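You operate a simulated robot arm through the tools that you are given. There is no shell and no other tool.

Carry out the task below with a simulated two-armed robot. There is one attempt and no reset: what you move stays moved.

## Task
Close down the heat press: dial off, time to SHORT, head over the pad, switch off.

Only the result counts: the job must be done as asked and must still hold three seconds after the hand-in. Knocking over, shifting, dropping, spilling or breaking anything else fails it.

## Robot
Two 7-joint arms with fingered hands on one trunk that stands fixed in place. Base frame: the origin is at the foot of the trunk, x ahead of it, y to its left, z up; the work surface is at about z = 0.84. Lengths are in m, angles in rad, forces in N, time in s.
The left shoulder is at [0.036, 0.163, 1.088], the right one opposite. Each reaches about 1.215 m from its shoulder. Payload 4 kg a hand.
The TCP of each hand is the grasp point between the finger pads, 0.036 m short of the fingertips. In the tool frame z runs along the fingers and y along their closing line. The gripper opens to 0.124 m; its body begins 0.042 m behind the TCP. The gripper is a hand of 4 fingers: y runs from the thumb to the fingers, the wrist lies at [-0.015, -0.099, -0.189] in the tool frame.
Orientation is that of the tool frame in the base frame, as [roll, pitch, yaw] about the fixed x, y, z axes, in that order (R = Rz(yaw) Ry(pitch) Rx(roll)). With the fingers straight down and the wrist toward the robot, the tool's x, y and z point along [0, 1, 0], [1, 0, 0] and [0, 0, -1] of the base frame.

## Interface
- The arms move only by the tool send_rows. It takes "left_motion", "right_motion" or both (then of equal length, played together; a hand with none holds still); each is one flat list of numbers, 6 for each row, row after row: the shift along the tool's x, y, z in units of 400 mm (1.0 is 400 mm), then the turn, a rotation vector about the tool's x, y, z in units of 90 degrees (1.0 is 90 degrees). In form: [dx, dy, dz, wx, wy, wz, dx, dy, dz, wx, wy, wz, ...]. A call has 1 to 20 rows; each row is the pose to reach, as a shift and turn from the pose commanded when the call began, along the tool's axes at that moment. A call with a number of a shift or a turn outside -1 to 1 is refused whole. A row lasts 0.2 s, in which the tool goes at most 0.05 m and 0.15 rad; a call with a longer step from one row to the next is refused whole. Where a pose cannot be reached the arm comes as near as it can. A force on the tool above 40 N (or 10 N above the force at the start of the call, whichever is more), or a blocked arm, ends the call early, and 0.2 s more pass. In this call time passes only in rows, and 0.2 s behind the last. It gives the time, the measured TCP pose, the force on the tool (base axes), the opening and the grip force at its end, in the units of the frame above (readings bear some noise), with the torque about the TCP (base axes, N m) and any sound that the robot's microphone picked up.
- Cameras (640 x 400 px; columns grow to the right, rows downward): "scene" is now at [0.1342, 0.0387, 1.334]; the picture's right is [0.40, -0.91, -0.05], its down [-0.37, -0.11, -0.92] and it looks along [0.84, 0.39, -0.38] (base axes); focal length 357 px, centre (320, 200). "left" rides on the left gripper at [-0.075, -0.086, -0.123] in its tool frame; the picture's right is [-0.70, -0.34, 0.63], its down [0.64, -0.68, 0.35] and it looks along [0.32, 0.65, 0.69] (tool axes); focal length 275 px, centre (320, 200). "right" rides on the right gripper at [0.075, -0.086, -0.123] in its tool frame; the picture's right is [-0.70, 0.34, -0.63], its down [-0.64, -0.68, 0.35] and it looks along [-0.32, 0.65, 0.69] (tool axes); focal length 275 px, centre (320, 200). There is no depth. A picture from a camera that has moved, and an enlarged one, comes with that camera's place and axes in the base frame and with its lens.
- capture(camera): a new picture of that camera. The clock stands still meanwhile.
- raise_lower(by): moves the trunk up (or, below 0, down) by that many m; the arms and the scene camera ride with it, the base frame stays. It gives what a move gives, with no picture.
- curl_fingers(index, middle, ring, thumb_bend, thumb_turn, hand): sets how far each is bent, from 0 (flat) to 100 (curled in); at 30 the hand is open as for a grip, at 70 the pads meet at the TCP. One left out holds its place. A second passes; each finger stops where it meets its share of the squeeze, and holds until it gets a number again. It is the only way to open and close the hand. It gives what a move gives, with no picture; readings hold the bend of each and the force on the fingers (four entries, about 0 where the hand has none), thumb and palm. thumb_turn goes from beside the hand (0) to across from the fingers (100), as for a grip.
- aim_head(pan, tilt): turns the head with the scene camera to pan (to the left, within 1.501 rad either way) and tilt (down, from -0.506 to 1.204), counted from straight ahead of the robot (the tilt from the chest, where the trunk bows). It gives what a move gives.
- close_up(camera, box): a new picture of the part [left, top, right, bottom] of that camera's present view, enlarged. The clock stands still meanwhile.
- hand_in(): hands the job in; it is judged then, once.

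Places have to be worked out from the pictures, the camera data and where the tool is seen. Open the grippers and draw the arms clear of the work before you hand the job in, unless the task says otherwise.

The tools are called after "Call:" as name(argument=value, ...) on one line, values as JSON. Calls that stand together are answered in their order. send_rows: Moves the arms, as the interface text tells. Its arguments: {"type":"object","properties":{"left_motion":{"type":"array"},"right_motion":{"type":"array"}},"required":[]} The other tools are called the same way: raise_lower (by) moves the trunk up or down; curl_fingers (index, middle, ring, thumb_bend, thumb_turn, hand) moves the fingers one by one; aim_head (pan, tilt) turns the head that bears the scene camera; capture (camera) takes a picture; close_up (camera, box) takes an enlarged picture of a part of a camera's view; hand_in () hands the job in.

At the start:

```text
time_s: 0.0
left_tool_pos: [0.633, 0.5274, 1.2503]
left_ee_rot: [3.141, 0.0, 1.569]
left_force: [-1.0, -0.2, -0.5]
left_moment: [0.03, 0.02, 0.0]
left_opening: 0.1239
left_gripper_force: 0.1
left_shape: jaw
left_bend: [30.0, 30.0, 30.0, 30.0, 98.0]
left_finger forces: [0.0, 0.0, 0.0, 0.1, 0.0, 0.0]
right_tool_pos: [0.7211, -0.0369, 1.2089]
right_ee_rot: [-3.141, 0.001, 1.57]
right_force: [-0.9, 0.1, -0.1]
right_moment: [0.03, -0.01, 0.02]
right_opening: 0.1236
right_gripper_force: 0.0
right_shape: jaw
right_bend: [30.0, 30.0, 30.0, 30.0, 98.0]
right_finger forces: [0.0, 0.0, 0.1, 0.1, 0.1, 0.1]
trunk travel left (down, up): [-0.25, 0.228]
head pan, tilt (commanded): [0.421, 0.274]
```

scene: 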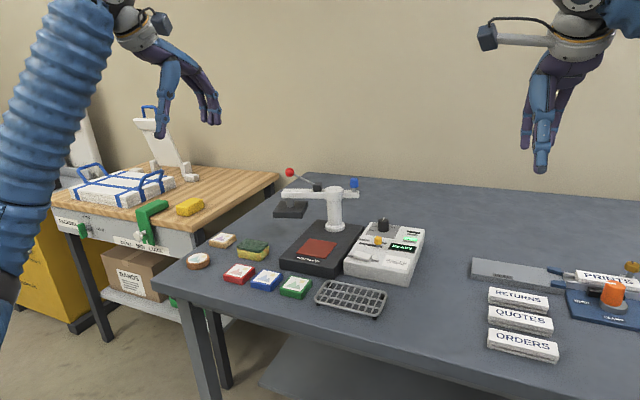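
right: 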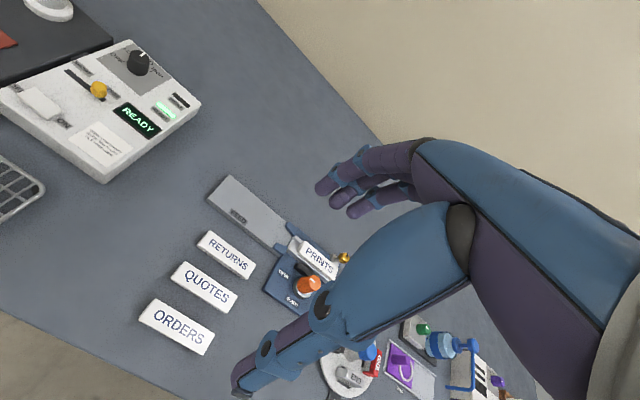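
left: 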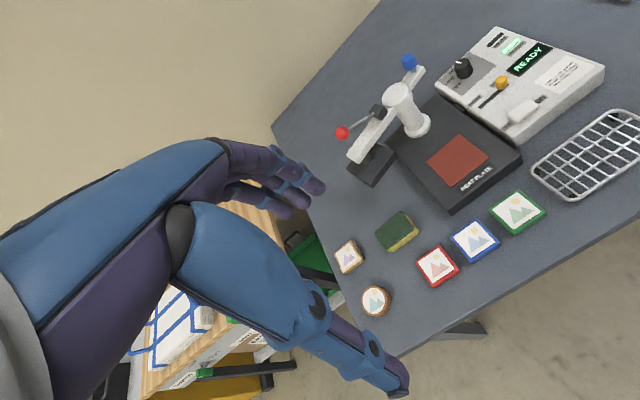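

I see the heat press with its control box, a swing head at the back left, and other items. I'll take enlarged views to read the controls first.

Call:
close_up(camera="scene", box=[260, 150, 440, 300])

Call:
close_up(camera="left", box=[420, 10, 620, 160])

Call:
close_up(camera="right", box=[0, 20, 220, 200])

Call:
close_up(camera="left", box=[320, 30, 540, 220])

```text
2.67 times, centred on (350, 225) of scene
camera zoom: at [0.1342, 0.0387, 1.334], right [0.4, -0.91, -0.05], down [-0.37, -0.11, -0.92], along [0.84, 0.39, -0.38], focal length 953 px, centre (240, 133)
```

zoom: 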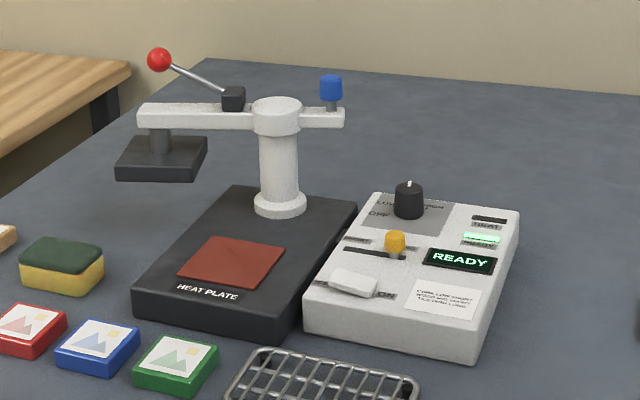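

```text
2.67 times, centred on (520, 85) of left
camera zoom: at [0.5468, 0.4536, 1.3721], right [-0.34, -0.7, -0.63], down [-0.68, 0.64, -0.35], along [0.65, 0.32, -0.69], focal length 734 px, centre (-213, 507)
```

zoom: 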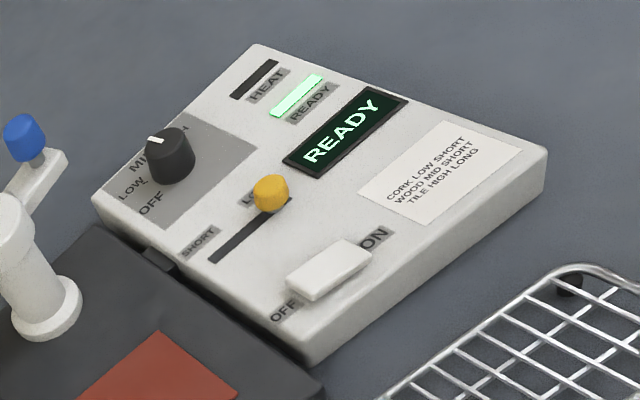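

```text
2.22 times, centred on (110, 110) of right
camera zoom: at [0.6345, 0.0386, 1.332], right [0.34, -0.7, 0.63], down [-0.68, -0.64, -0.35], along [0.65, -0.32, -0.69], focal length 612 px, centre (787, 400)
```

zoom: 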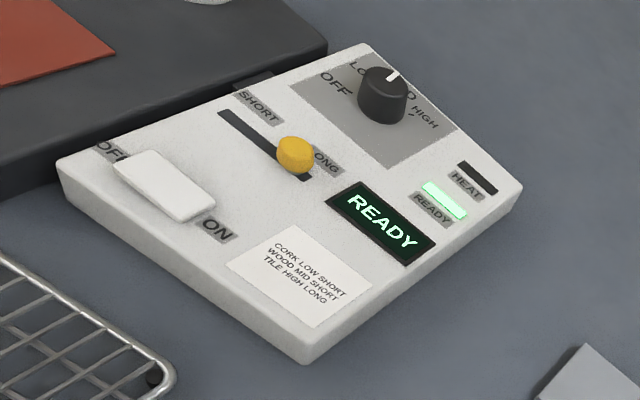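

```text
2.11 times, centred on (430, 125) of left
camera zoom: at [0.5468, 0.4536, 1.3721], right [-0.34, -0.7, -0.63], down [-0.68, 0.64, -0.35], along [0.65, 0.32, -0.69], focal length 580 px, centre (88, 358)
```

zoom: 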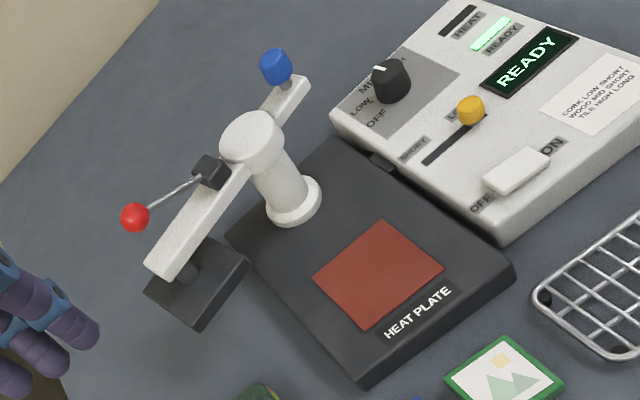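

The dial sits near (0.997, 0.255, 0.89), the slider knob near (0.90, 0.242, 0.90), the switch near (0.836, 0.267), the post near (0.979, 0.388) and the pad near (0.842, 0.383). I'll zoom in hard on the dial, switch and slider to read their states.

Call:
close_up(camera="right", box=[100, 35, 180, 85])

Call:
close_up(camera="left", box=[440, 40, 520, 90])

Call:
close_up(camera="left", box=[480, 70, 576, 130])

Call:
close_up(camera="scene", box=[340, 200, 430, 290])

```text
8.00 times, centred on (140, 60) of right
camera zoom: at [0.6345, 0.0386, 1.332], right [0.34, -0.7, 0.63], down [-0.68, -0.64, -0.35], along [0.65, -0.32, -0.69], focal length 2202 px, centre (1760, 1320)
```

zoom: 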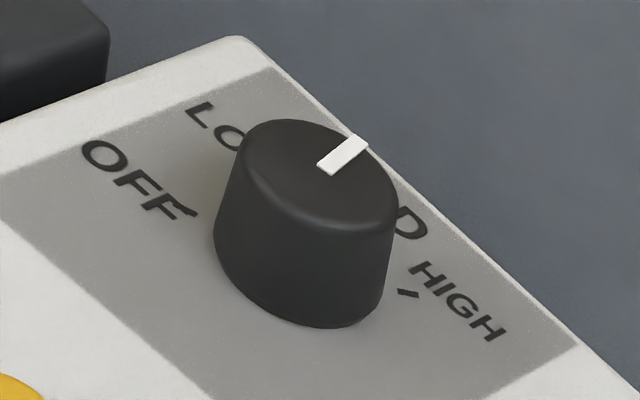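

```text
8.00 times, centred on (480, 65) of left
camera zoom: at [0.5468, 0.4536, 1.3721], right [-0.34, -0.7, -0.63], down [-0.68, 0.64, -0.35], along [0.65, 0.32, -0.69], focal length 2202 px, centre (-960, 1280)
```

zoom: 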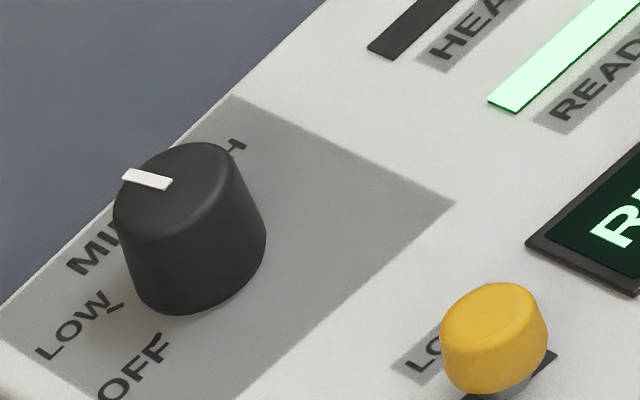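

```text
6.67 times, centred on (528, 100) of left
camera zoom: at [0.5468, 0.4536, 1.3721], right [-0.34, -0.7, -0.63], down [-0.68, 0.64, -0.35], along [0.65, 0.32, -0.69], focal length 1835 px, centre (-1067, 867)
```

zoom: 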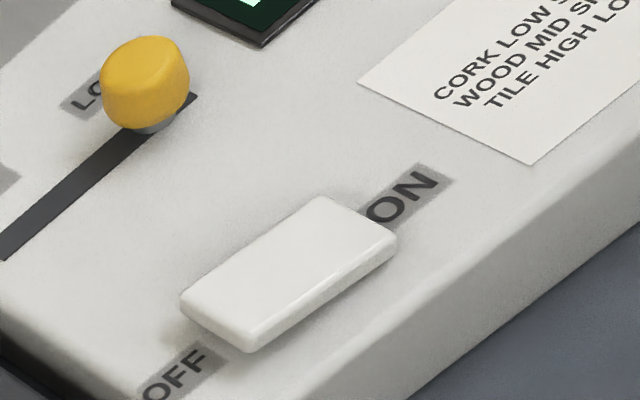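

```text
4.44 times, centred on (385, 245) of scene
camera zoom: at [0.1342, 0.0387, 1.334], right [0.4, -0.91, -0.05], down [-0.37, -0.11, -0.92], along [0.84, 0.39, -0.38], focal length 1588 px, centre (31, 0)
```

zoom: 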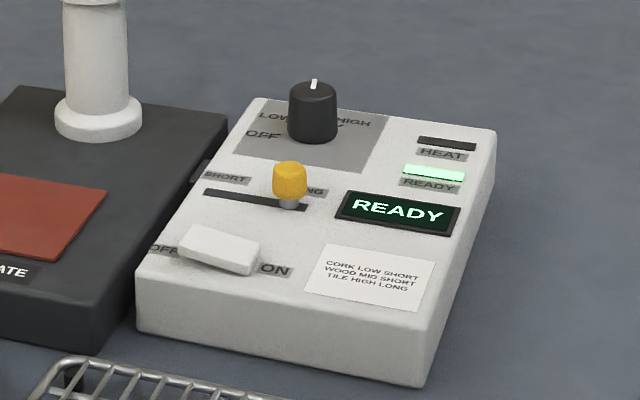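

The dial pointer is at MID (about 9° from +x) and OFF sits about 105° counter-clockwise from it. The slider is at LONG, and the rocker's OFF end is raised. I'll use the right hand for the controls and keep the left hand camera as the observer, starting by hovering the right hand above the dial to check reach.

Call:
send_rows(right_motion=[0.073, 0.069, 0.0, 0, 0, 0, 0.146, 0.137, 0.0, 0, 0, 0, 0.22, 0.206, 0.02, 0, 0, 0, 0.293, 0.275, 0.04, 0, 0, 0, 0.366, 0.344, 0.06, 0, 0, 0, 0.44, 0.412, 0.08, 0, 0, 0, 0.513, 0.481, 0.1, 0, 0, 0, 0.586, 0.55, 0.12, 0, 0, 0, 0.66, 0.619, 0.14, 0, 0, 0, 0.7325, 0.6875, 0.15, 0, 0, 0])

```text
time_s: 2.2
left_tool_pos: [0.6333, 0.528, 1.2512]
left_ee_rot: [-3.141, 0.0, 1.571]
left_force: [-0.5, -0.1, 0.3]
left_moment: [0.02, 0.0, 0.0]
left_opening: 0.1236
left_gripper_force: 0.1
left_shape: jaw
left_bend: [30.0, 30.0, 30.0, 30.0, 98.0]
left_finger forces: [0.0, 0.0, 0.0, 0.0, 0.0, 0.0]
right_tool_pos: [0.981, 0.2428, 1.1524]
right_ee_rot: [3.139, -0.001, 1.573]
right_force: [-1.0, 0.7, -0.5]
right_moment: [-0.04, -0.02, 0.03]
right_opening: 0.1237
right_gripper_force: 0.1
right_shape: jaw
right_bend: [30.0, 30.0, 30.0, 30.0, 97.0]
right_finger forces: [0.1, 0.0, 0.0, 0.1, 0.0, 0.1]
right hand out of reach, approached as far as the arm can: row 10
trunk travel left (down, up): [-0.25, 0.228]
head pan, tilt (commanded): [0.421, 0.274]
```

The right arm tops out just short of the dial, so the left arm will take the dial. I'll pull the right hand back and yaw it about 30° so its camera watches the panel.

Call:
send_rows(right_motion=[-0.073, -0.069, -0.015, 0, 0, -0.033, -0.146, -0.137, -0.03, 0, 0, -0.066, -0.22, -0.206, -0.045, 0, 0, -0.1, -0.293, -0.275, -0.06, 0, 0, -0.133, -0.366, -0.344, -0.075, 0, 0, -0.166, -0.44, -0.412, -0.09, 0, 0, -0.2, -0.513, -0.481, -0.105, 0, 0, -0.233, -0.586, -0.55, -0.12, 0, 0, -0.266, -0.66, -0.619, -0.135, 0, 0, -0.3, -0.7325, -0.6875, -0.15, 0, 0, -0.333])

Call:
capture(camera="right")

```text
time_s: 4.4
left_tool_pos: [0.6329, 0.5278, 1.2513]
left_ee_rot: [-3.141, 0.0, 1.571]
left_force: [0.4, 0.7, -0.4]
left_moment: [0.03, 0.02, 0.03]
left_opening: 0.1239
left_gripper_force: 0.1
left_shape: jaw
left_bend: [30.0, 30.0, 30.0, 30.0, 98.0]
left_finger forces: [0.1, 0.0, 0.0, 0.1, 0.0, 0.0]
right_tool_pos: [0.7053, -0.0508, 1.2133]
right_ee_rot: [3.142, -0.001, 2.095]
right_force: [0.1, -0.8, -0.1]
right_moment: [0.02, -0.01, 0.01]
right_opening: 0.1238
right_gripper_force: 0.2
right_shape: jaw
right_bend: [30.0, 30.0, 30.0, 30.0, 98.0]
right_finger forces: [0.1, 0.0, 0.0, 0.0, 0.0, 0.0]
trunk travel left (down, up): [-0.25, 0.228]
head pan, tilt (commanded): [0.421, 0.274]
```

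```text
taken
camera right: at [0.593, -0.0293, 1.3358], right [0.64, -0.43, 0.63], down [-0.27, -0.9, -0.35], along [0.72, 0.05, -0.69], focal length 275 px, centre (320, 200)
```

right: 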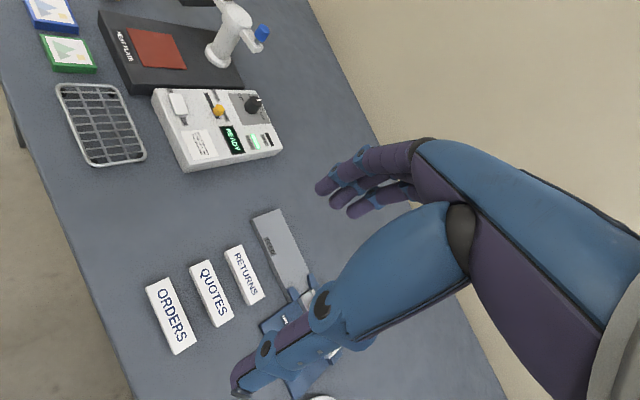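

The right camera now has a clear view of the press and panel. I'll bring the left hand to a hover above the dial at about z = 1.13.

Call:
send_rows(left_motion=[-0.057, 0.076, 0.0, 0, 0, 0, -0.113, 0.151, 0.0, 0, 0, 0, -0.17, 0.227, 0.03, 0, 0, 0, -0.227, 0.303, 0.06, 0, 0, 0, -0.283, 0.378, 0.09, 0, 0, 0, -0.34, 0.454, 0.12, 0, 0, 0, -0.397, 0.529, 0.15, 0, 0, 0, -0.453, 0.605, 0.18, 0, 0, 0, -0.51, 0.681, 0.21, 0, 0, 0, -0.567, 0.756, 0.24, 0, 0, 0, -0.623, 0.832, 0.27, 0, 0, 0, -0.68, 0.9075, 0.3025, 0, 0, 0])

Call:
capture(camera="right")

Call:
capture(camera="scene")

Call:
capture(camera="left")

```text
time_s: 7.0
left_tool_pos: [0.9957, 0.255, 1.1265]
left_ee_rot: [-3.142, 0.002, 1.573]
left_force: [0.2, 0.4, 0.0]
left_moment: [0.0, 0.02, -0.02]
left_opening: 0.1237
left_gripper_force: 0.1
left_shape: jaw
left_bend: [30.0, 30.0, 30.0, 30.0, 98.0]
left_finger forces: [0.0, 0.0, 0.1, 0.0, 0.0, 0.0]
right_tool_pos: [0.7061, -0.0499, 1.2126]
right_ee_rot: [-3.141, -0.003, 2.095]
right_force: [0.7, 0.7, -0.6]
right_moment: [-0.01, 0.01, 0.01]
right_opening: 0.1237
right_gripper_force: 0.0
right_shape: jaw
right_bend: [30.0, 30.0, 30.0, 30.0, 98.0]
right_finger forces: [0.0, 0.0, 0.0, 0.0, 0.1, 0.1]
trunk travel left (down, up): [-0.25, 0.228]
head pan, tilt (commanded): [0.421, 0.274]
```

```text
taken
camera right: at [0.5947, -0.029, 1.3351], right [0.64, -0.43, 0.63], down [-0.27, -0.9, -0.35], along [0.72, 0.05, -0.69], focal length 275 px, centre (320, 200)
```

right: 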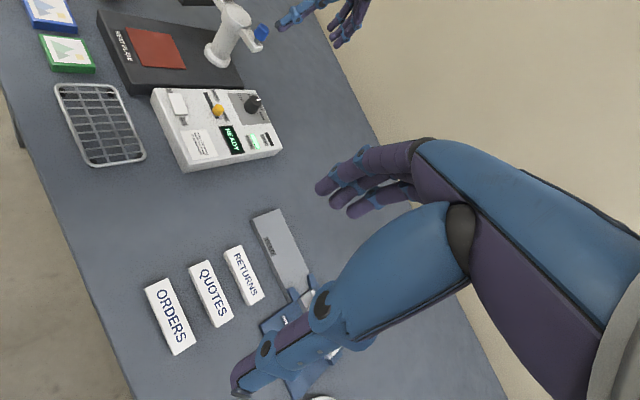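

```text
taken
camera scene: at [0.135, 0.0377, 1.3339], right [0.41, -0.91, -0.05], down [-0.37, -0.11, -0.92], along [0.84, 0.39, -0.38], focal length 357 px, centre (320, 200)
```

scene: 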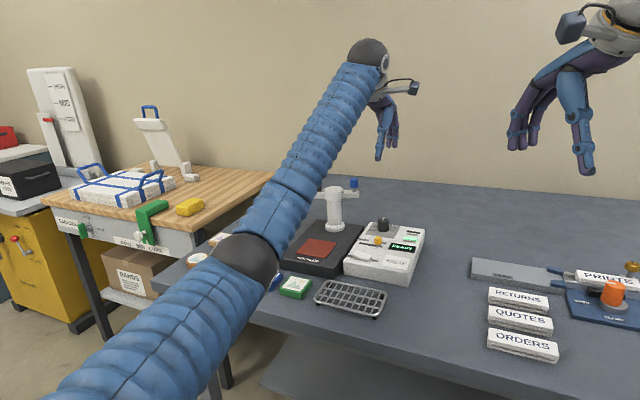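

```text
taken
camera left: at [0.9099, 0.1799, 1.2493], right [-0.34, -0.7, -0.63], down [-0.68, 0.64, -0.35], along [0.65, 0.32, -0.69], focal length 275 px, centre (320, 200)
```

left: 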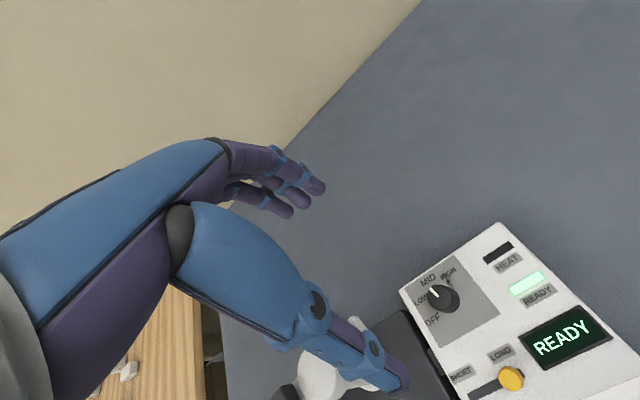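

The left hand is hovering over the dial and clears everything. I'll partly close the fingers here to learn the grip shape before descending.

Call:
curl_fingers(hand="left", index=48, middle=48, ring=48, thumb_bend=48, thumb_turn=100)

Call:
capture(camera="left")

Call:
close_up(camera="scene", box=[300, 60, 440, 260])

Call:
close_up(camera="right", box=[180, 0, 400, 150])

```text
time_s: 8.0
left_tool_pos: [0.9942, 0.254, 1.1269]
left_ee_rot: [-3.142, 0.001, 1.57]
left_force: [0.5, 0.2, 0.1]
left_moment: [0.02, -0.01, 0.01]
left_opening: 0.0685
left_gripper_force: 0.0
left_shape: fingers
left_bend: [48.0, 48.0, 48.0, 48.0, 100.0]
left_finger forces: [0.0, 0.1, 0.0, 0.0, 0.0, 0.0]
right_tool_pos: [0.7065, -0.0489, 1.2132]
right_ee_rot: [3.141, 0.001, 2.094]
right_force: [0.8, 0.4, -0.9]
right_moment: [0.01, 0.02, 0.0]
right_opening: 0.1239
right_gripper_force: 0.1
right_shape: jaw
right_bend: [30.0, 30.0, 30.0, 30.0, 98.0]
right_finger forces: [0.0, 0.0, 0.0, 0.1, 0.1, 0.0]
trunk travel left (down, up): [-0.25, 0.228]
head pan, tilt (commanded): [0.421, 0.274]
```

```text
taken
camera left: at [0.9091, 0.1804, 1.2496], right [-0.34, -0.7, -0.63], down [-0.68, 0.64, -0.35], along [0.65, 0.32, -0.69], focal length 275 px, centre (320, 200)
```

left: 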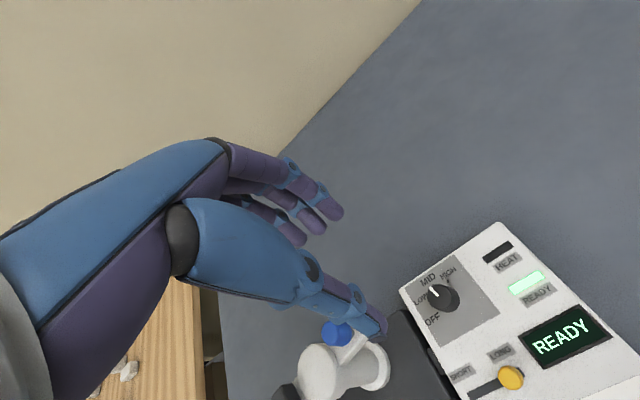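

```text
2.00 times, centred on (370, 160) of scene
camera zoom: at [0.1343, 0.0386, 1.334], right [0.4, -0.91, -0.05], down [-0.37, -0.11, -0.92], along [0.84, 0.39, -0.38], focal length 714 px, centre (220, 280)
```

zoom: 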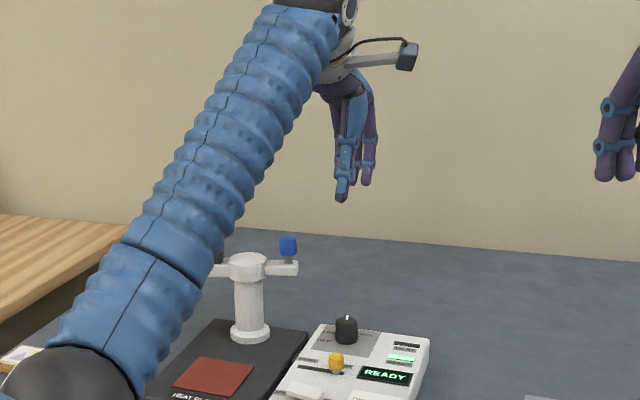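

```text
2.67 times, centred on (290, 75) of right
camera zoom: at [0.5939, -0.0283, 1.3356], right [0.64, -0.43, 0.63], down [-0.27, -0.9, -0.35], along [0.72, 0.05, -0.69], focal length 734 px, centre (400, 533)
```

zoom: 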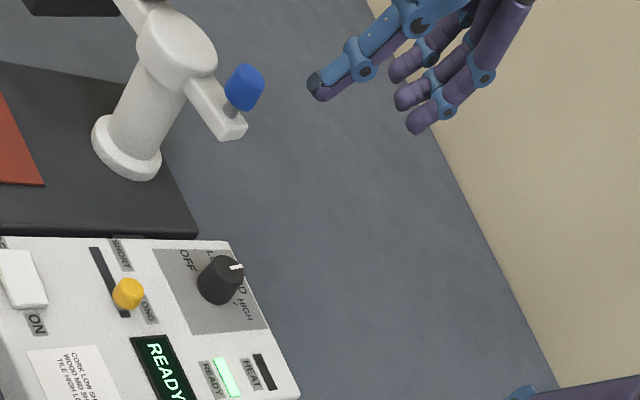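

The open tips sit symmetric about the tool axis, about ±0.042 m at this bend. I'll zoom on the dial from the left and right cameras to refine its centre before descending.

Call:
close_up(camera="left", box=[400, 250, 500, 340])

Call:
close_up(camera="right", box=[210, 75, 290, 135])

Call:
close_up(camera="right", box=[190, 0, 290, 70])

```text
4.44 times, centred on (450, 295) of left
camera zoom: at [0.9091, 0.1804, 1.2496], right [-0.34, -0.7, -0.63], down [-0.68, 0.64, -0.35], along [0.65, 0.32, -0.69], focal length 1224 px, centre (-258, -222)
```

zoom: 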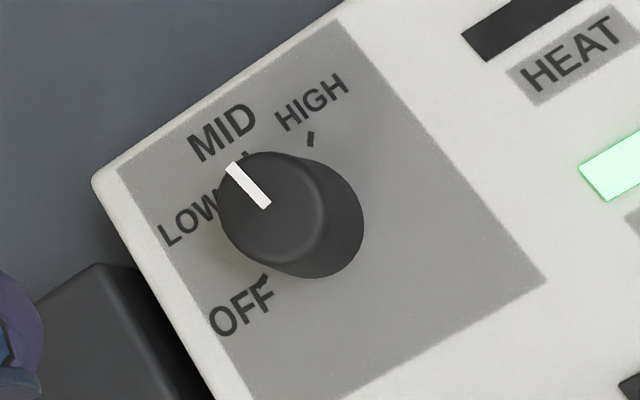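

```text
6.67 times, centred on (250, 105) of right
camera zoom: at [0.5939, -0.0283, 1.3356], right [0.64, -0.43, 0.63], down [-0.27, -0.9, -0.35], along [0.72, 0.05, -0.69], focal length 1835 px, centre (787, 833)
```

zoom: 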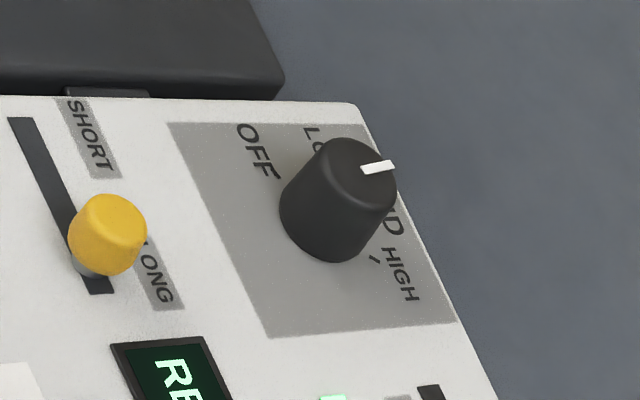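

```text
5.71 times, centred on (240, 35) of right
camera zoom: at [0.5939, -0.0283, 1.3356], right [0.64, -0.43, 0.63], down [-0.27, -0.9, -0.35], along [0.72, 0.05, -0.69], focal length 1573 px, centre (777, 1143)
```

zoom: 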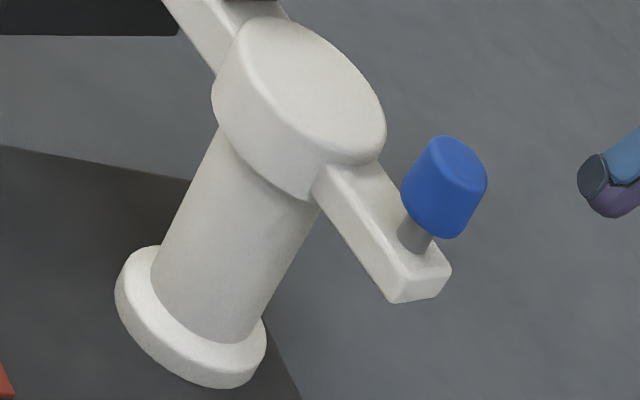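

The tick circle centres on about (0.9945, 0.2567) with OFF about 107° counter-clockwise from MID, so I'll turn the dial in two strokes to stay clear of the arm's tail. I'll yaw the hand about 28° clockwise and lower it to about z = 1.03 first.

Call:
send_rows(left_motion=[0.001, -0.001, 0.03, 0, 0, 0.078, 0.002, -0.002, 0.09, 0, 0, 0.156, 0.003, -0.003, 0.17, 0, 0, 0.234, 0.003, -0.004, 0.25, 0, 0, 0.311])

Call:
capture(camera="left")

Call:
close_up(camera="right", box=[180, 0, 340, 120])

Call:
close_up(camera="scene", box=[280, 60, 440, 280])

```text
time_s: 9.0
left_tool_pos: [0.9946, 0.2561, 1.0286]
left_ee_rot: [-3.141, 0.001, 1.08]
left_force: [-0.2, 0.3, -0.2]
left_moment: [0.0, 0.01, -0.01]
left_opening: 0.0685
left_gripper_force: 0.0
left_shape: fingers
left_bend: [48.0, 48.0, 48.0, 48.0, 100.0]
left_finger forces: [0.0, 0.0, 0.1, 0.0, 0.1, 0.1]
right_tool_pos: [0.7061, -0.0497, 1.2133]
right_ee_rot: [-3.139, 0.0, 2.093]
right_force: [0.3, -0.5, -0.2]
right_moment: [-0.02, 0.03, 0.03]
right_opening: 0.1236
right_gripper_force: 0.1
right_shape: jaw
right_bend: [30.0, 30.0, 30.0, 30.0, 98.0]
right_finger forces: [0.0, 0.0, 0.0, 0.0, 0.1, 0.0]
trunk travel left (down, up): [-0.25, 0.228]
head pan, tilt (commanded): [0.421, 0.274]
```

```text
taken
camera left: at [0.8838, 0.231, 1.1513], right [-0.63, -0.46, -0.63], down [-0.3, 0.89, -0.35], along [0.72, -0.03, -0.69], focal length 275 px, centre (320, 200)
```

left: 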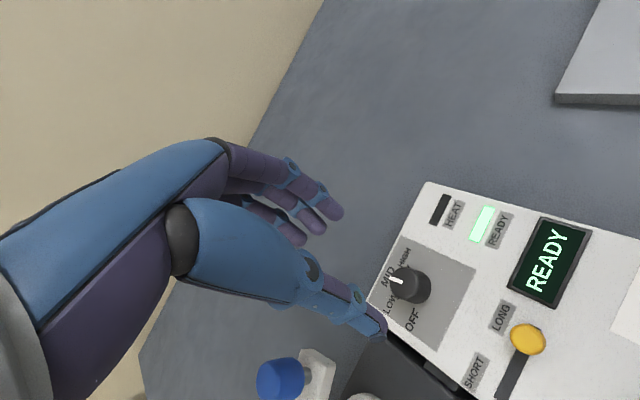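

```text
3.33 times, centred on (260, 60) of right
camera zoom: at [0.5946, -0.0282, 1.3351], right [0.64, -0.43, 0.63], down [-0.27, -0.9, -0.35], along [0.72, 0.05, -0.69], focal length 918 px, centre (520, 667)
```

zoom: 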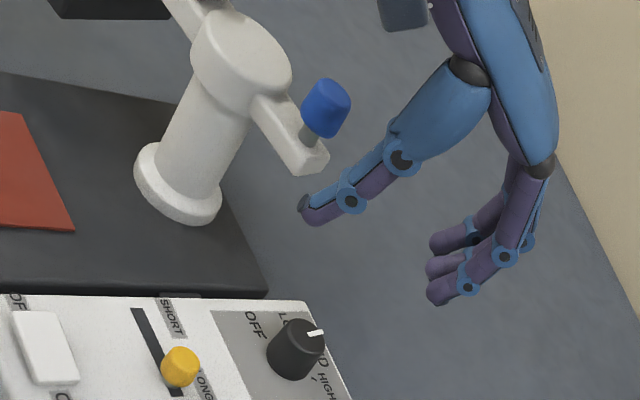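

```text
1.82 times, centred on (360, 170) of scene
camera zoom: at [0.135, 0.0387, 1.3338], right [0.4, -0.91, -0.05], down [-0.37, -0.11, -0.92], along [0.84, 0.39, -0.38], focal length 650 px, centre (247, 254)
```

zoom: 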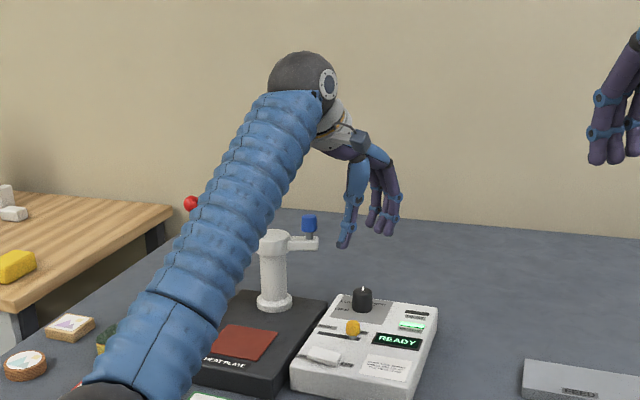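

The hand at yaw 62° clears the blue knob by more than 4 cm. I'll lower straight down so the tips straddle the dial, TCP at about z = 0.922.

Call:
send_rows(left_motion=[0, 0, 0.07, 0, 0, 0, 0, 0, 0.14, 0, 0, 0, 0, 0, 0.2, 0, 0, 0, 0, 0, 0.24, 0, 0, 0, 0, 0, 0.265, 0, 0, 0])

Call:
capture(camera="left")

Call:
close_up(camera="right", box=[180, 0, 340, 120])

Call:
close_up(camera="scene", box=[320, 120, 440, 280])

```text
time_s: 10.2
left_tool_pos: [0.994, 0.2559, 0.9229]
left_ee_rot: [-3.14, 0.001, 1.083]
left_force: [0.6, 0.6, 0.3]
left_moment: [0.02, -0.02, 0.01]
left_opening: 0.0685
left_gripper_force: 0.1
left_shape: fingers
left_bend: [48.0, 48.0, 48.0, 48.0, 100.0]
left_finger forces: [0.1, 0.0, 0.1, 0.0, 0.1, 0.0]
right_tool_pos: [0.7065, -0.0499, 1.2131]
right_ee_rot: [-3.14, 0.001, 2.095]
right_force: [-0.5, 0.3, 0.1]
right_moment: [-0.01, -0.01, -0.01]
right_opening: 0.1238
right_gripper_force: 0.1
right_shape: jaw
right_bend: [30.0, 30.0, 30.0, 30.0, 98.0]
right_finger forces: [0.2, 0.0, 0.1, 0.0, 0.0, 0.0]
trunk travel left (down, up): [-0.25, 0.228]
head pan, tilt (commanded): [0.421, 0.274]
```

```text
taken
camera left: at [0.8828, 0.2308, 1.0455], right [-0.62, -0.46, -0.63], down [-0.3, 0.89, -0.35], along [0.72, -0.03, -0.69], focal length 275 px, centre (320, 200)
```

left: 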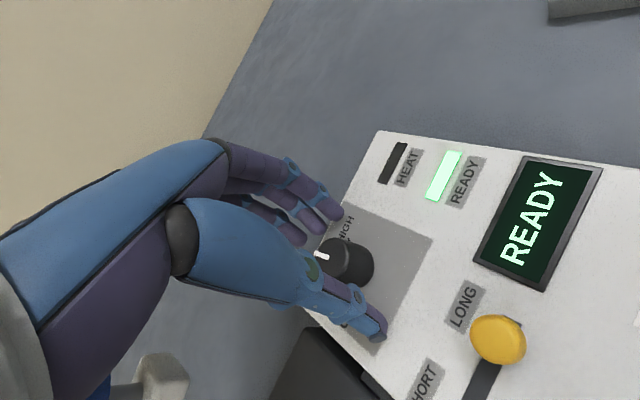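

```text
3.33 times, centred on (260, 60) of right
camera zoom: at [0.594, -0.0282, 1.3356], right [0.64, -0.43, 0.63], down [-0.27, -0.9, -0.35], along [0.72, 0.05, -0.69], focal length 918 px, centre (520, 667)
```

zoom: 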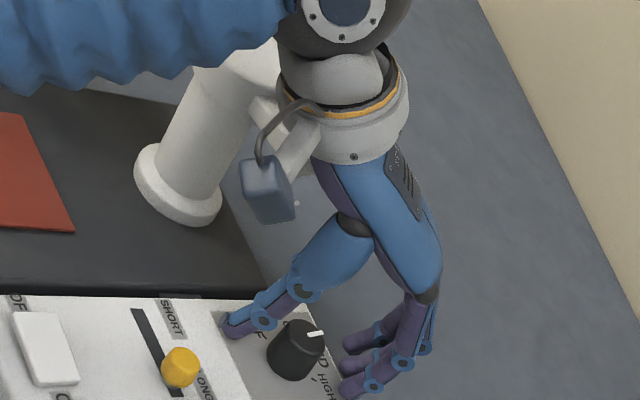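

```text
2.50 times, centred on (380, 200) of scene
camera zoom: at [0.1344, 0.0387, 1.334], right [0.4, -0.91, -0.05], down [-0.37, -0.11, -0.92], along [0.84, 0.39, -0.38], focal length 893 px, centre (170, 200)
```

zoom: 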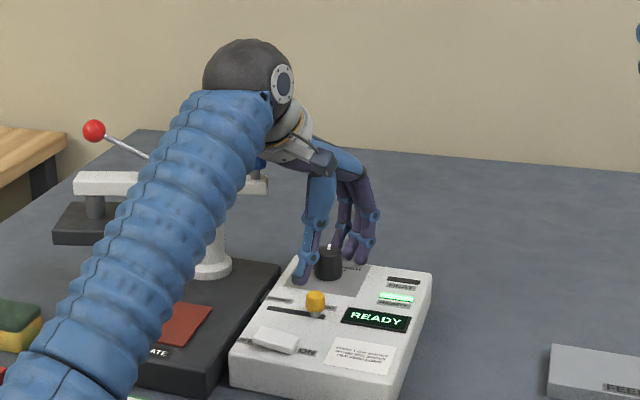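

The thumb and fingers straddle the knob with no contact force. I'll close thumb and fingers on the dial.

Call:
curl_fingers(hand="left", index=64, middle=64, ring=64, thumb_bend=64)

Call:
capture(camera="left")

Call:
close_up(camera="right", box=[180, 40, 300, 130])

```text
time_s: 11.2
left_tool_pos: [0.9928, 0.2573, 0.9244]
left_ee_rot: [-3.141, 0.0, 1.083]
left_force: [-9.6, 5.0, 1.4]
left_moment: [0.07, 0.12, 0.0]
left_opening: 0.033
left_gripper_force: 6.9
left_shape: fingers
left_bend: [63.0, 63.0, 64.0, 60.0, 100.0]
left_finger forces: [1.5, 0.8, 0.1, 0.0, 11.8, 0.0]
right_tool_pos: [0.7063, -0.0499, 1.2138]
right_ee_rot: [-3.14, -0.001, 2.093]
right_force: [-0.4, -0.1, 0.2]
right_moment: [0.01, -0.03, 0.01]
right_opening: 0.1239
right_gripper_force: 0.0
right_shape: jaw
right_bend: [30.0, 30.0, 30.0, 30.0, 98.0]
right_finger forces: [0.0, 0.1, 0.0, 0.0, 0.0, 0.1]
trunk travel left (down, up): [-0.25, 0.228]
head pan, tilt (commanded): [0.421, 0.274]
```

```text
taken
camera left: at [0.8821, 0.2314, 1.0461], right [-0.62, -0.46, -0.63], down [-0.3, 0.89, -0.35], along [0.72, -0.03, -0.69], focal length 275 px, centre (320, 200)
```

left: 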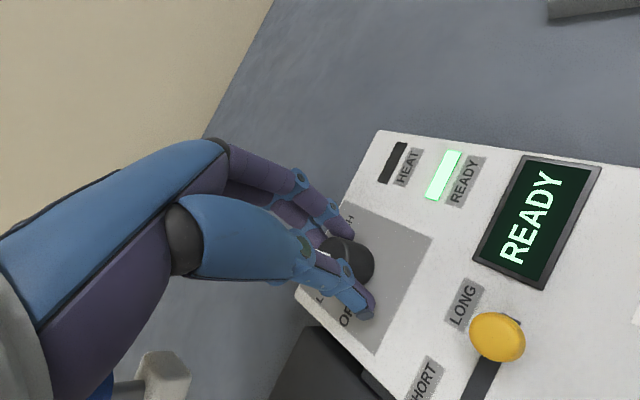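

```text
4.44 times, centred on (240, 85) of right
camera zoom: at [0.5931, -0.0279, 1.336], right [0.64, -0.43, 0.63], down [-0.27, -0.9, -0.35], along [0.72, 0.05, -0.69], focal length 1224 px, centre (676, 711)
```

zoom: 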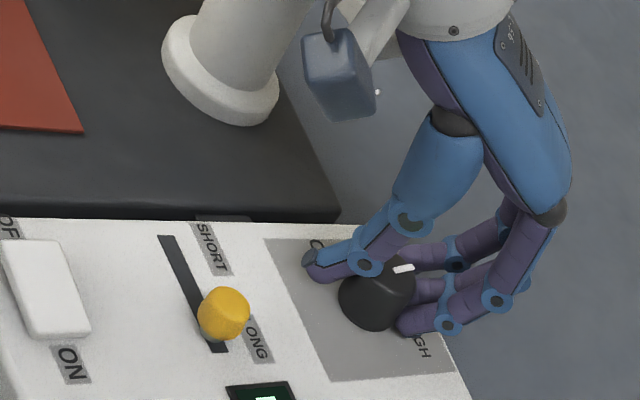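

The thumb bears 11.8 N but the fingers only about 2 N, so the squeeze is lopsided. I'll close the fingers further to balance the pinch.

Call:
curl_fingers(hand="left", index=72, middle=72, ring=70)

Call:
close_up(camera="left", box=[260, 180, 460, 340])

```text
time_s: 12.2
left_tool_pos: [0.9934, 0.2555, 0.9237]
left_ee_rot: [3.141, -0.002, 1.082]
left_force: [6.1, -1.6, 3.1]
left_moment: [-0.08, -0.3, 0.03]
left_opening: 0.0316
left_gripper_force: 17.1
left_shape: fingers
left_bend: [64.0, 65.0, 70.0, 60.0, 100.0]
left_finger forces: [8.5, 10.1, 0.0, 0.1, 15.0, 0.1]
right_tool_pos: [0.7062, -0.0493, 1.2131]
right_ee_rot: [-3.141, 0.0, 2.095]
right_force: [0.5, 0.5, -0.9]
right_moment: [0.0, -0.01, -0.01]
right_opening: 0.124
right_gripper_force: 0.0
right_shape: jaw
right_bend: [30.0, 30.0, 30.0, 30.0, 98.0]
right_finger forces: [0.0, 0.0, 0.1, 0.0, 0.0, 0.1]
trunk travel left (down, up): [-0.25, 0.228]
head pan, tilt (commanded): [0.421, 0.274]
```

```text
2.50 times, centred on (360, 260) of left
camera zoom: at [0.883, 0.2302, 1.0457], right [-0.62, -0.46, -0.63], down [-0.3, 0.89, -0.35], along [0.72, -0.03, -0.69], focal length 688 px, centre (220, 50)
```

zoom: 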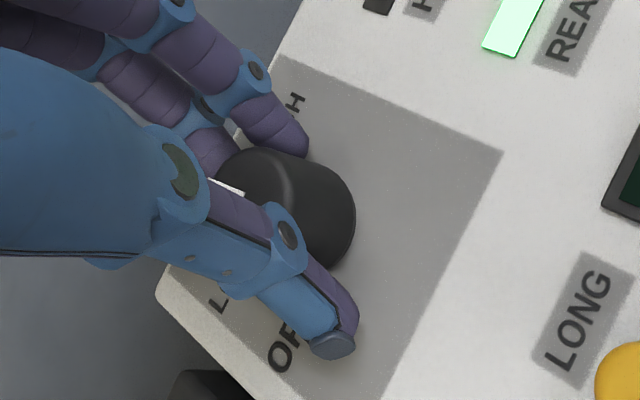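

The pinch is now balanced (index 8.5, middle 10.1, thumb 15 N). I'll turn counter-clockwise by about 27° and check the dial follows.

Call:
send_rows(left_motion=[0, 0, 0, 0, 0, -0.075, 0, 0, 0, 0, 0, -0.15, 0, 0, 0, 0, 0, -0.225, 0, 0, 0, 0, 0, -0.3])

Call:
close_up(camera="right", box=[180, 40, 300, 130])

Call:
close_up(camera="left", box=[260, 180, 460, 340])

```text
time_s: 13.2
left_tool_pos: [0.9936, 0.2569, 0.923]
left_ee_rot: [3.14, 0.001, 1.554]
left_force: [5.2, -1.2, 8.3]
left_moment: [-0.05, -0.33, -0.02]
left_opening: 0.0317
left_gripper_force: 17.7
left_shape: fingers
left_bend: [64.0, 65.0, 70.0, 60.0, 100.0]
left_finger forces: [9.5, 9.6, 0.1, 0.0, 16.9, 0.1]
right_tool_pos: [0.7056, -0.0512, 1.2124]
right_ee_rot: [3.141, 0.0, 2.096]
right_force: [0.8, -0.2, -0.4]
right_moment: [0.05, -0.02, 0.0]
right_opening: 0.1239
right_gripper_force: 0.1
right_shape: jaw
right_bend: [30.0, 30.0, 30.0, 30.0, 98.0]
right_finger forces: [0.0, 0.0, 0.0, 0.1, 0.1, 0.0]
trunk travel left (down, up): [-0.25, 0.228]
head pan, tilt (commanded): [0.421, 0.274]
```

```text
4.44 times, centred on (240, 85) of right
camera zoom: at [0.5937, -0.0287, 1.3358], right [0.64, -0.43, 0.63], down [-0.27, -0.9, -0.35], along [0.72, 0.05, -0.69], focal length 1224 px, centre (676, 711)
```

zoom: 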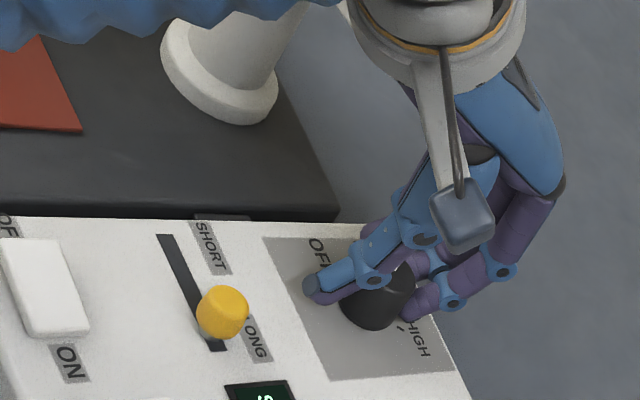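

```text
2.50 times, centred on (360, 260) of left
camera zoom: at [0.9063, 0.1838, 1.0455], right [-0.35, -0.69, -0.63], down [-0.67, 0.66, -0.35], along [0.65, 0.31, -0.69], focal length 688 px, centre (220, 50)
```

zoom: 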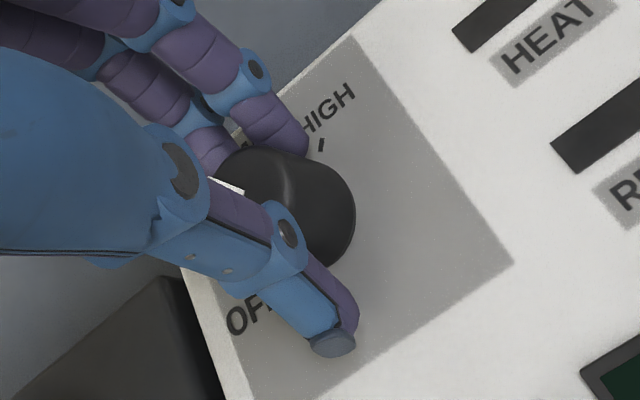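

The dial is turning with the hand (the READY lamp went out). I'll continue another 27° to about LOW.

Call:
send_rows(left_motion=[0, 0, 0, 0, 0, -0.075, 0, 0, 0, 0, 0, -0.15, 0, 0, 0, 0, 0, -0.225, 0, 0, 0, 0, 0, -0.3])

Call:
close_up(camera="right", box=[160, 0, 320, 130])

Call:
capture(camera="left")

Call:
close_up(camera="scene", box=[320, 120, 440, 280])

```text
time_s: 14.2
left_tool_pos: [0.994, 0.2571, 0.9238]
left_ee_rot: [3.141, -0.001, 2.026]
left_force: [-0.7, 0.0, 8.5]
left_moment: [0.1, -0.1, -0.04]
left_opening: 0.0315
left_gripper_force: 19.0
left_shape: fingers
left_bend: [64.0, 65.0, 70.0, 59.0, 100.0]
left_finger forces: [7.6, 8.9, 0.0, 0.0, 21.3, 0.0]
right_tool_pos: [0.705, -0.0505, 1.2128]
right_ee_rot: [-3.142, -0.001, 2.094]
right_force: [0.5, -0.4, -0.4]
right_moment: [0.0, 0.0, -0.01]
right_opening: 0.124
right_gripper_force: 0.2
right_shape: jaw
right_bend: [30.0, 30.0, 30.0, 30.0, 98.0]
right_finger forces: [0.0, 0.0, 0.0, 0.0, 0.0, 0.0]
trunk travel left (down, up): [-0.25, 0.228]
head pan, tilt (commanded): [0.421, 0.274]
```

```text
3.08 times, centred on (240, 65) of right
camera zoom: at [0.5931, -0.0284, 1.3361], right [0.64, -0.43, 0.63], down [-0.27, -0.9, -0.35], along [0.72, 0.05, -0.69], focal length 847 px, centre (566, 615)
```

zoom: 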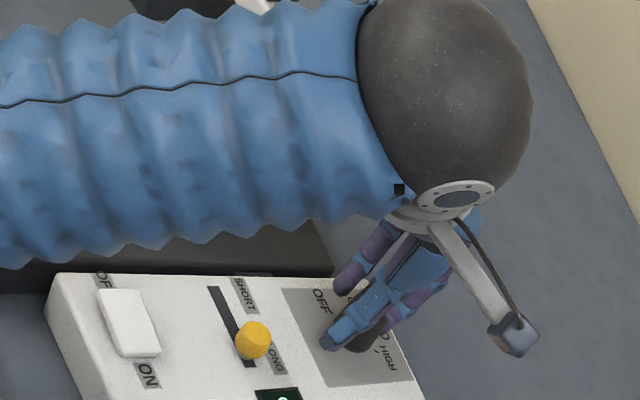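

```text
taken
camera left: at [0.9493, 0.153, 1.0455], right [0.0, -0.77, -0.63], down [-0.9, 0.28, -0.35], along [0.44, 0.57, -0.69], focal length 275 px, centre (320, 200)
```

left: 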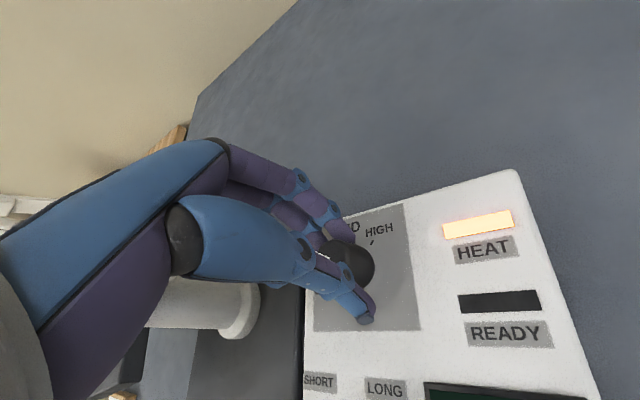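

```text
2.50 times, centred on (380, 200) of scene
camera zoom: at [0.1335, 0.0384, 1.3341], right [0.41, -0.91, -0.05], down [-0.37, -0.11, -0.92], along [0.84, 0.39, -0.38], focal length 893 px, centre (170, 200)
```

zoom: 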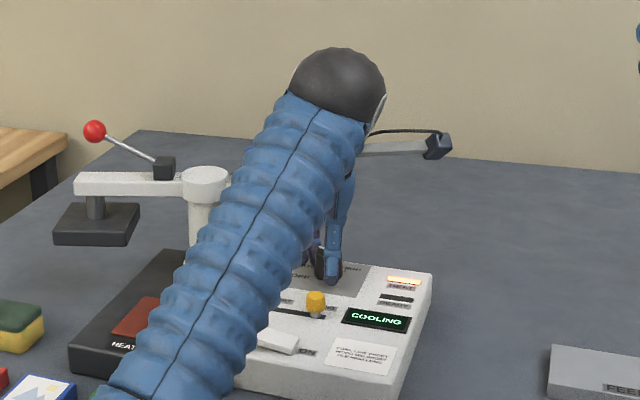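

The display reads COOLING, so the dial is around LOW and everything is clear. I'll open the hand, swing it back clockwise and re-grip for the second stroke.

Call:
curl_fingers(hand="left", index=48, middle=48, ring=48, thumb_bend=48)

Call:
send_rows(left_motion=[0, 0, 0, 0, 0, 0.09, 0, 0, 0, 0, 0, 0.18, 0, 0, 0, 0, 0, 0.27, 0, 0, 0, 0, 0, 0.36, 0, 0, 0, 0, 0, 0.45, 0, 0, 0, 0, 0, 0.54, 0, 0, 0, 0, 0, 0.62])

Call:
capture(camera="left")

Call:
close_up(camera="right", box=[180, 40, 300, 130])

```text
time_s: 15.2
left_tool_pos: [0.9955, 0.2579, 0.9228]
left_ee_rot: [-3.14, 0.001, 2.025]
left_force: [0.1, 0.2, 0.1]
left_moment: [0.04, -0.01, 0.0]
left_opening: 0.0679
left_gripper_force: 0.2
left_shape: fingers
left_bend: [48.0, 48.0, 48.0, 48.0, 100.0]
left_finger forces: [0.0, 0.3, 0.1, 0.1, 0.1, 0.0]
right_tool_pos: [0.7069, -0.0487, 1.2135]
right_ee_rot: [3.141, 0.0, 2.094]
right_force: [-0.9, 0.0, 0.8]
right_moment: [0.01, 0.0, -0.02]
right_opening: 0.1239
right_gripper_force: 0.0
right_shape: jaw
right_bend: [30.0, 30.0, 30.0, 30.0, 98.0]
right_finger forces: [0.0, 0.0, 0.0, 0.1, 0.1, 0.0]
trunk travel left (down, up): [-0.25, 0.228]
head pan, tilt (commanded): [0.421, 0.274]
```

```text
time_s: 16.8
left_tool_pos: [0.9945, 0.258, 0.9246]
left_ee_rot: [3.141, -0.001, 1.048]
left_force: [0.5, -0.8, 0.0]
left_moment: [0.0, -0.01, -0.03]
left_opening: 0.0682
left_gripper_force: 0.2
left_shape: fingers
left_bend: [48.0, 48.0, 48.0, 48.0, 100.0]
left_finger forces: [0.0, 0.1, 0.1, 0.1, 0.0, 0.0]
right_tool_pos: [0.7058, -0.0502, 1.2132]
right_ee_rot: [-3.14, -0.002, 2.093]
right_force: [1.1, 0.9, -0.4]
right_moment: [0.04, 0.02, 0.01]
right_opening: 0.1236
right_gripper_force: 0.0
right_shape: jaw
right_bend: [30.0, 30.0, 30.0, 30.0, 98.0]
right_finger forces: [0.1, 0.1, 0.0, 0.1, 0.0, 0.0]
trunk travel left (down, up): [-0.25, 0.228]
head pan, tilt (commanded): [0.421, 0.274]
```

```text
taken
camera left: at [0.8822, 0.2357, 1.0458], right [-0.64, -0.44, -0.63], down [-0.27, 0.9, -0.35], along [0.72, -0.05, -0.69], focal length 275 px, centre (320, 200)
```

left: 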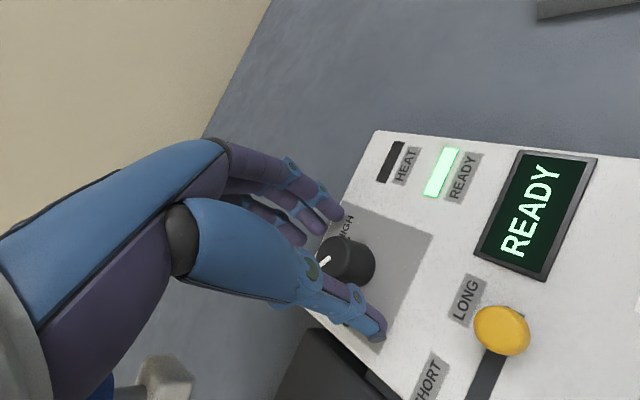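

```text
4.44 times, centred on (240, 85) of right
camera zoom: at [0.5939, -0.0283, 1.3357], right [0.64, -0.43, 0.63], down [-0.27, -0.9, -0.35], along [0.72, 0.05, -0.69], focal length 1224 px, centre (676, 711)
```

zoom: 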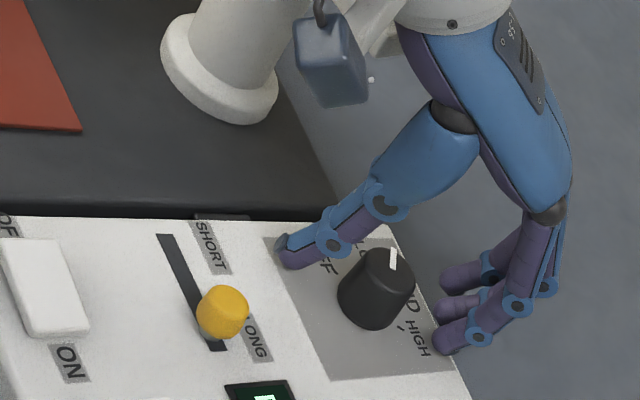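

The pointer now faces LOW and the hand is back at yaw 60°. I'll grip the dial again.

Call:
curl_fingers(hand="left", index=71, middle=71, ring=68, thumb_bend=64)

Call:
send_rows(left_motion=[0, 0, 0, 0, 0, -0.085, 0, 0, 0, 0, 0, -0.17, 0, 0, 0, 0, 0, -0.255, 0, 0, 0, 0, 0, -0.34, 0, 0, 0, 0, 0, -0.425, 0, 0, 0, 0, 0, -0.51, 0, 0, 0, 0, 0, -0.59])

Call:
capture(camera="left")

Call:
close_up(camera="right", box=[160, 0, 320, 130])

Call:
close_up(camera="scene", box=[320, 120, 440, 280])

```text
time_s: 17.8
left_tool_pos: [0.9941, 0.2564, 0.9237]
left_ee_rot: [3.141, -0.002, 1.051]
left_force: [3.0, 1.3, 2.4]
left_moment: [-0.08, -0.31, 0.03]
left_opening: 0.032
left_gripper_force: 14.2
left_shape: fingers
left_bend: [63.0, 65.0, 68.0, 60.0, 100.0]
left_finger forces: [7.7, 7.7, 0.1, 0.0, 13.1, 0.0]
right_tool_pos: [0.7072, -0.0494, 1.2127]
right_ee_rot: [-3.141, -0.001, 2.093]
right_force: [0.3, -0.2, -0.1]
right_moment: [-0.02, 0.01, -0.05]
right_opening: 0.1239
right_gripper_force: 0.0
right_shape: jaw
right_bend: [30.0, 30.0, 30.0, 30.0, 98.0]
right_finger forces: [0.0, 0.1, 0.1, 0.0, 0.0, 0.0]
trunk travel left (down, up): [-0.25, 0.228]
head pan, tilt (commanded): [0.421, 0.274]
```

```text
time_s: 19.4
left_tool_pos: [0.9937, 0.2567, 0.9252]
left_ee_rot: [-3.141, 0.001, 1.979]
left_force: [-4.4, 4.0, 3.2]
left_moment: [0.16, -0.04, 0.01]
left_opening: 0.0323
left_gripper_force: 14.9
left_shape: fingers
left_bend: [64.0, 66.0, 68.0, 59.0, 100.0]
left_finger forces: [6.0, 7.1, 0.0, 0.1, 16.5, 0.0]
right_tool_pos: [0.7046, -0.0498, 1.2126]
right_ee_rot: [3.142, 0.001, 2.095]
right_force: [0.7, 0.9, 0.0]
right_moment: [0.01, 0.04, -0.01]
right_opening: 0.1238
right_gripper_force: 0.0
right_shape: jaw
right_bend: [30.0, 30.0, 30.0, 30.0, 98.0]
right_finger forces: [0.1, 0.0, 0.0, 0.0, 0.1, 0.0]
trunk travel left (down, up): [-0.25, 0.228]
head pan, tilt (commanded): [0.421, 0.274]
```

```text
taken
camera left: at [0.9446, 0.1553, 1.046], right [-0.03, -0.77, -0.63], down [-0.88, 0.32, -0.35], along [0.47, 0.55, -0.69], focal length 275 px, centre (320, 200)
```

left: 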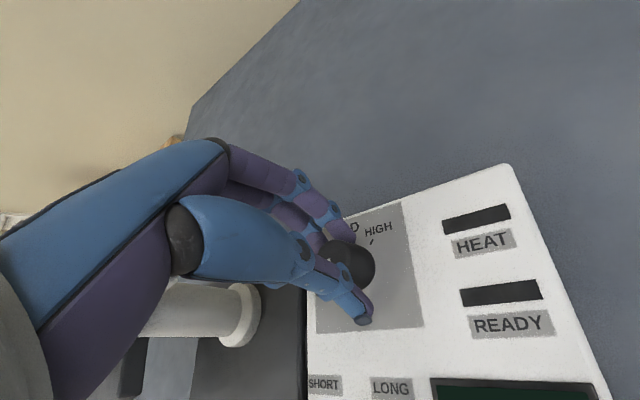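

```text
3.08 times, centred on (240, 65) of right
camera zoom: at [0.5934, -0.0282, 1.3358], right [0.64, -0.43, 0.63], down [-0.27, -0.9, -0.35], along [0.72, 0.05, -0.69], focal length 847 px, centre (566, 615)
```

zoom: 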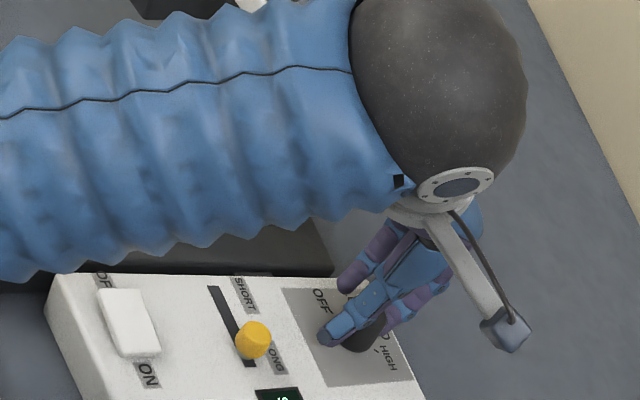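

```text
2.50 times, centred on (380, 200) of scene
camera zoom: at [0.1338, 0.0386, 1.334], right [0.41, -0.91, -0.05], down [-0.37, -0.11, -0.92], along [0.84, 0.39, -0.38], focal length 893 px, centre (170, 200)
```

zoom: 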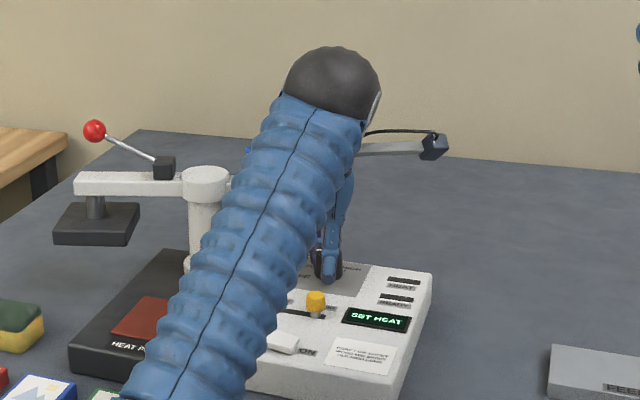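

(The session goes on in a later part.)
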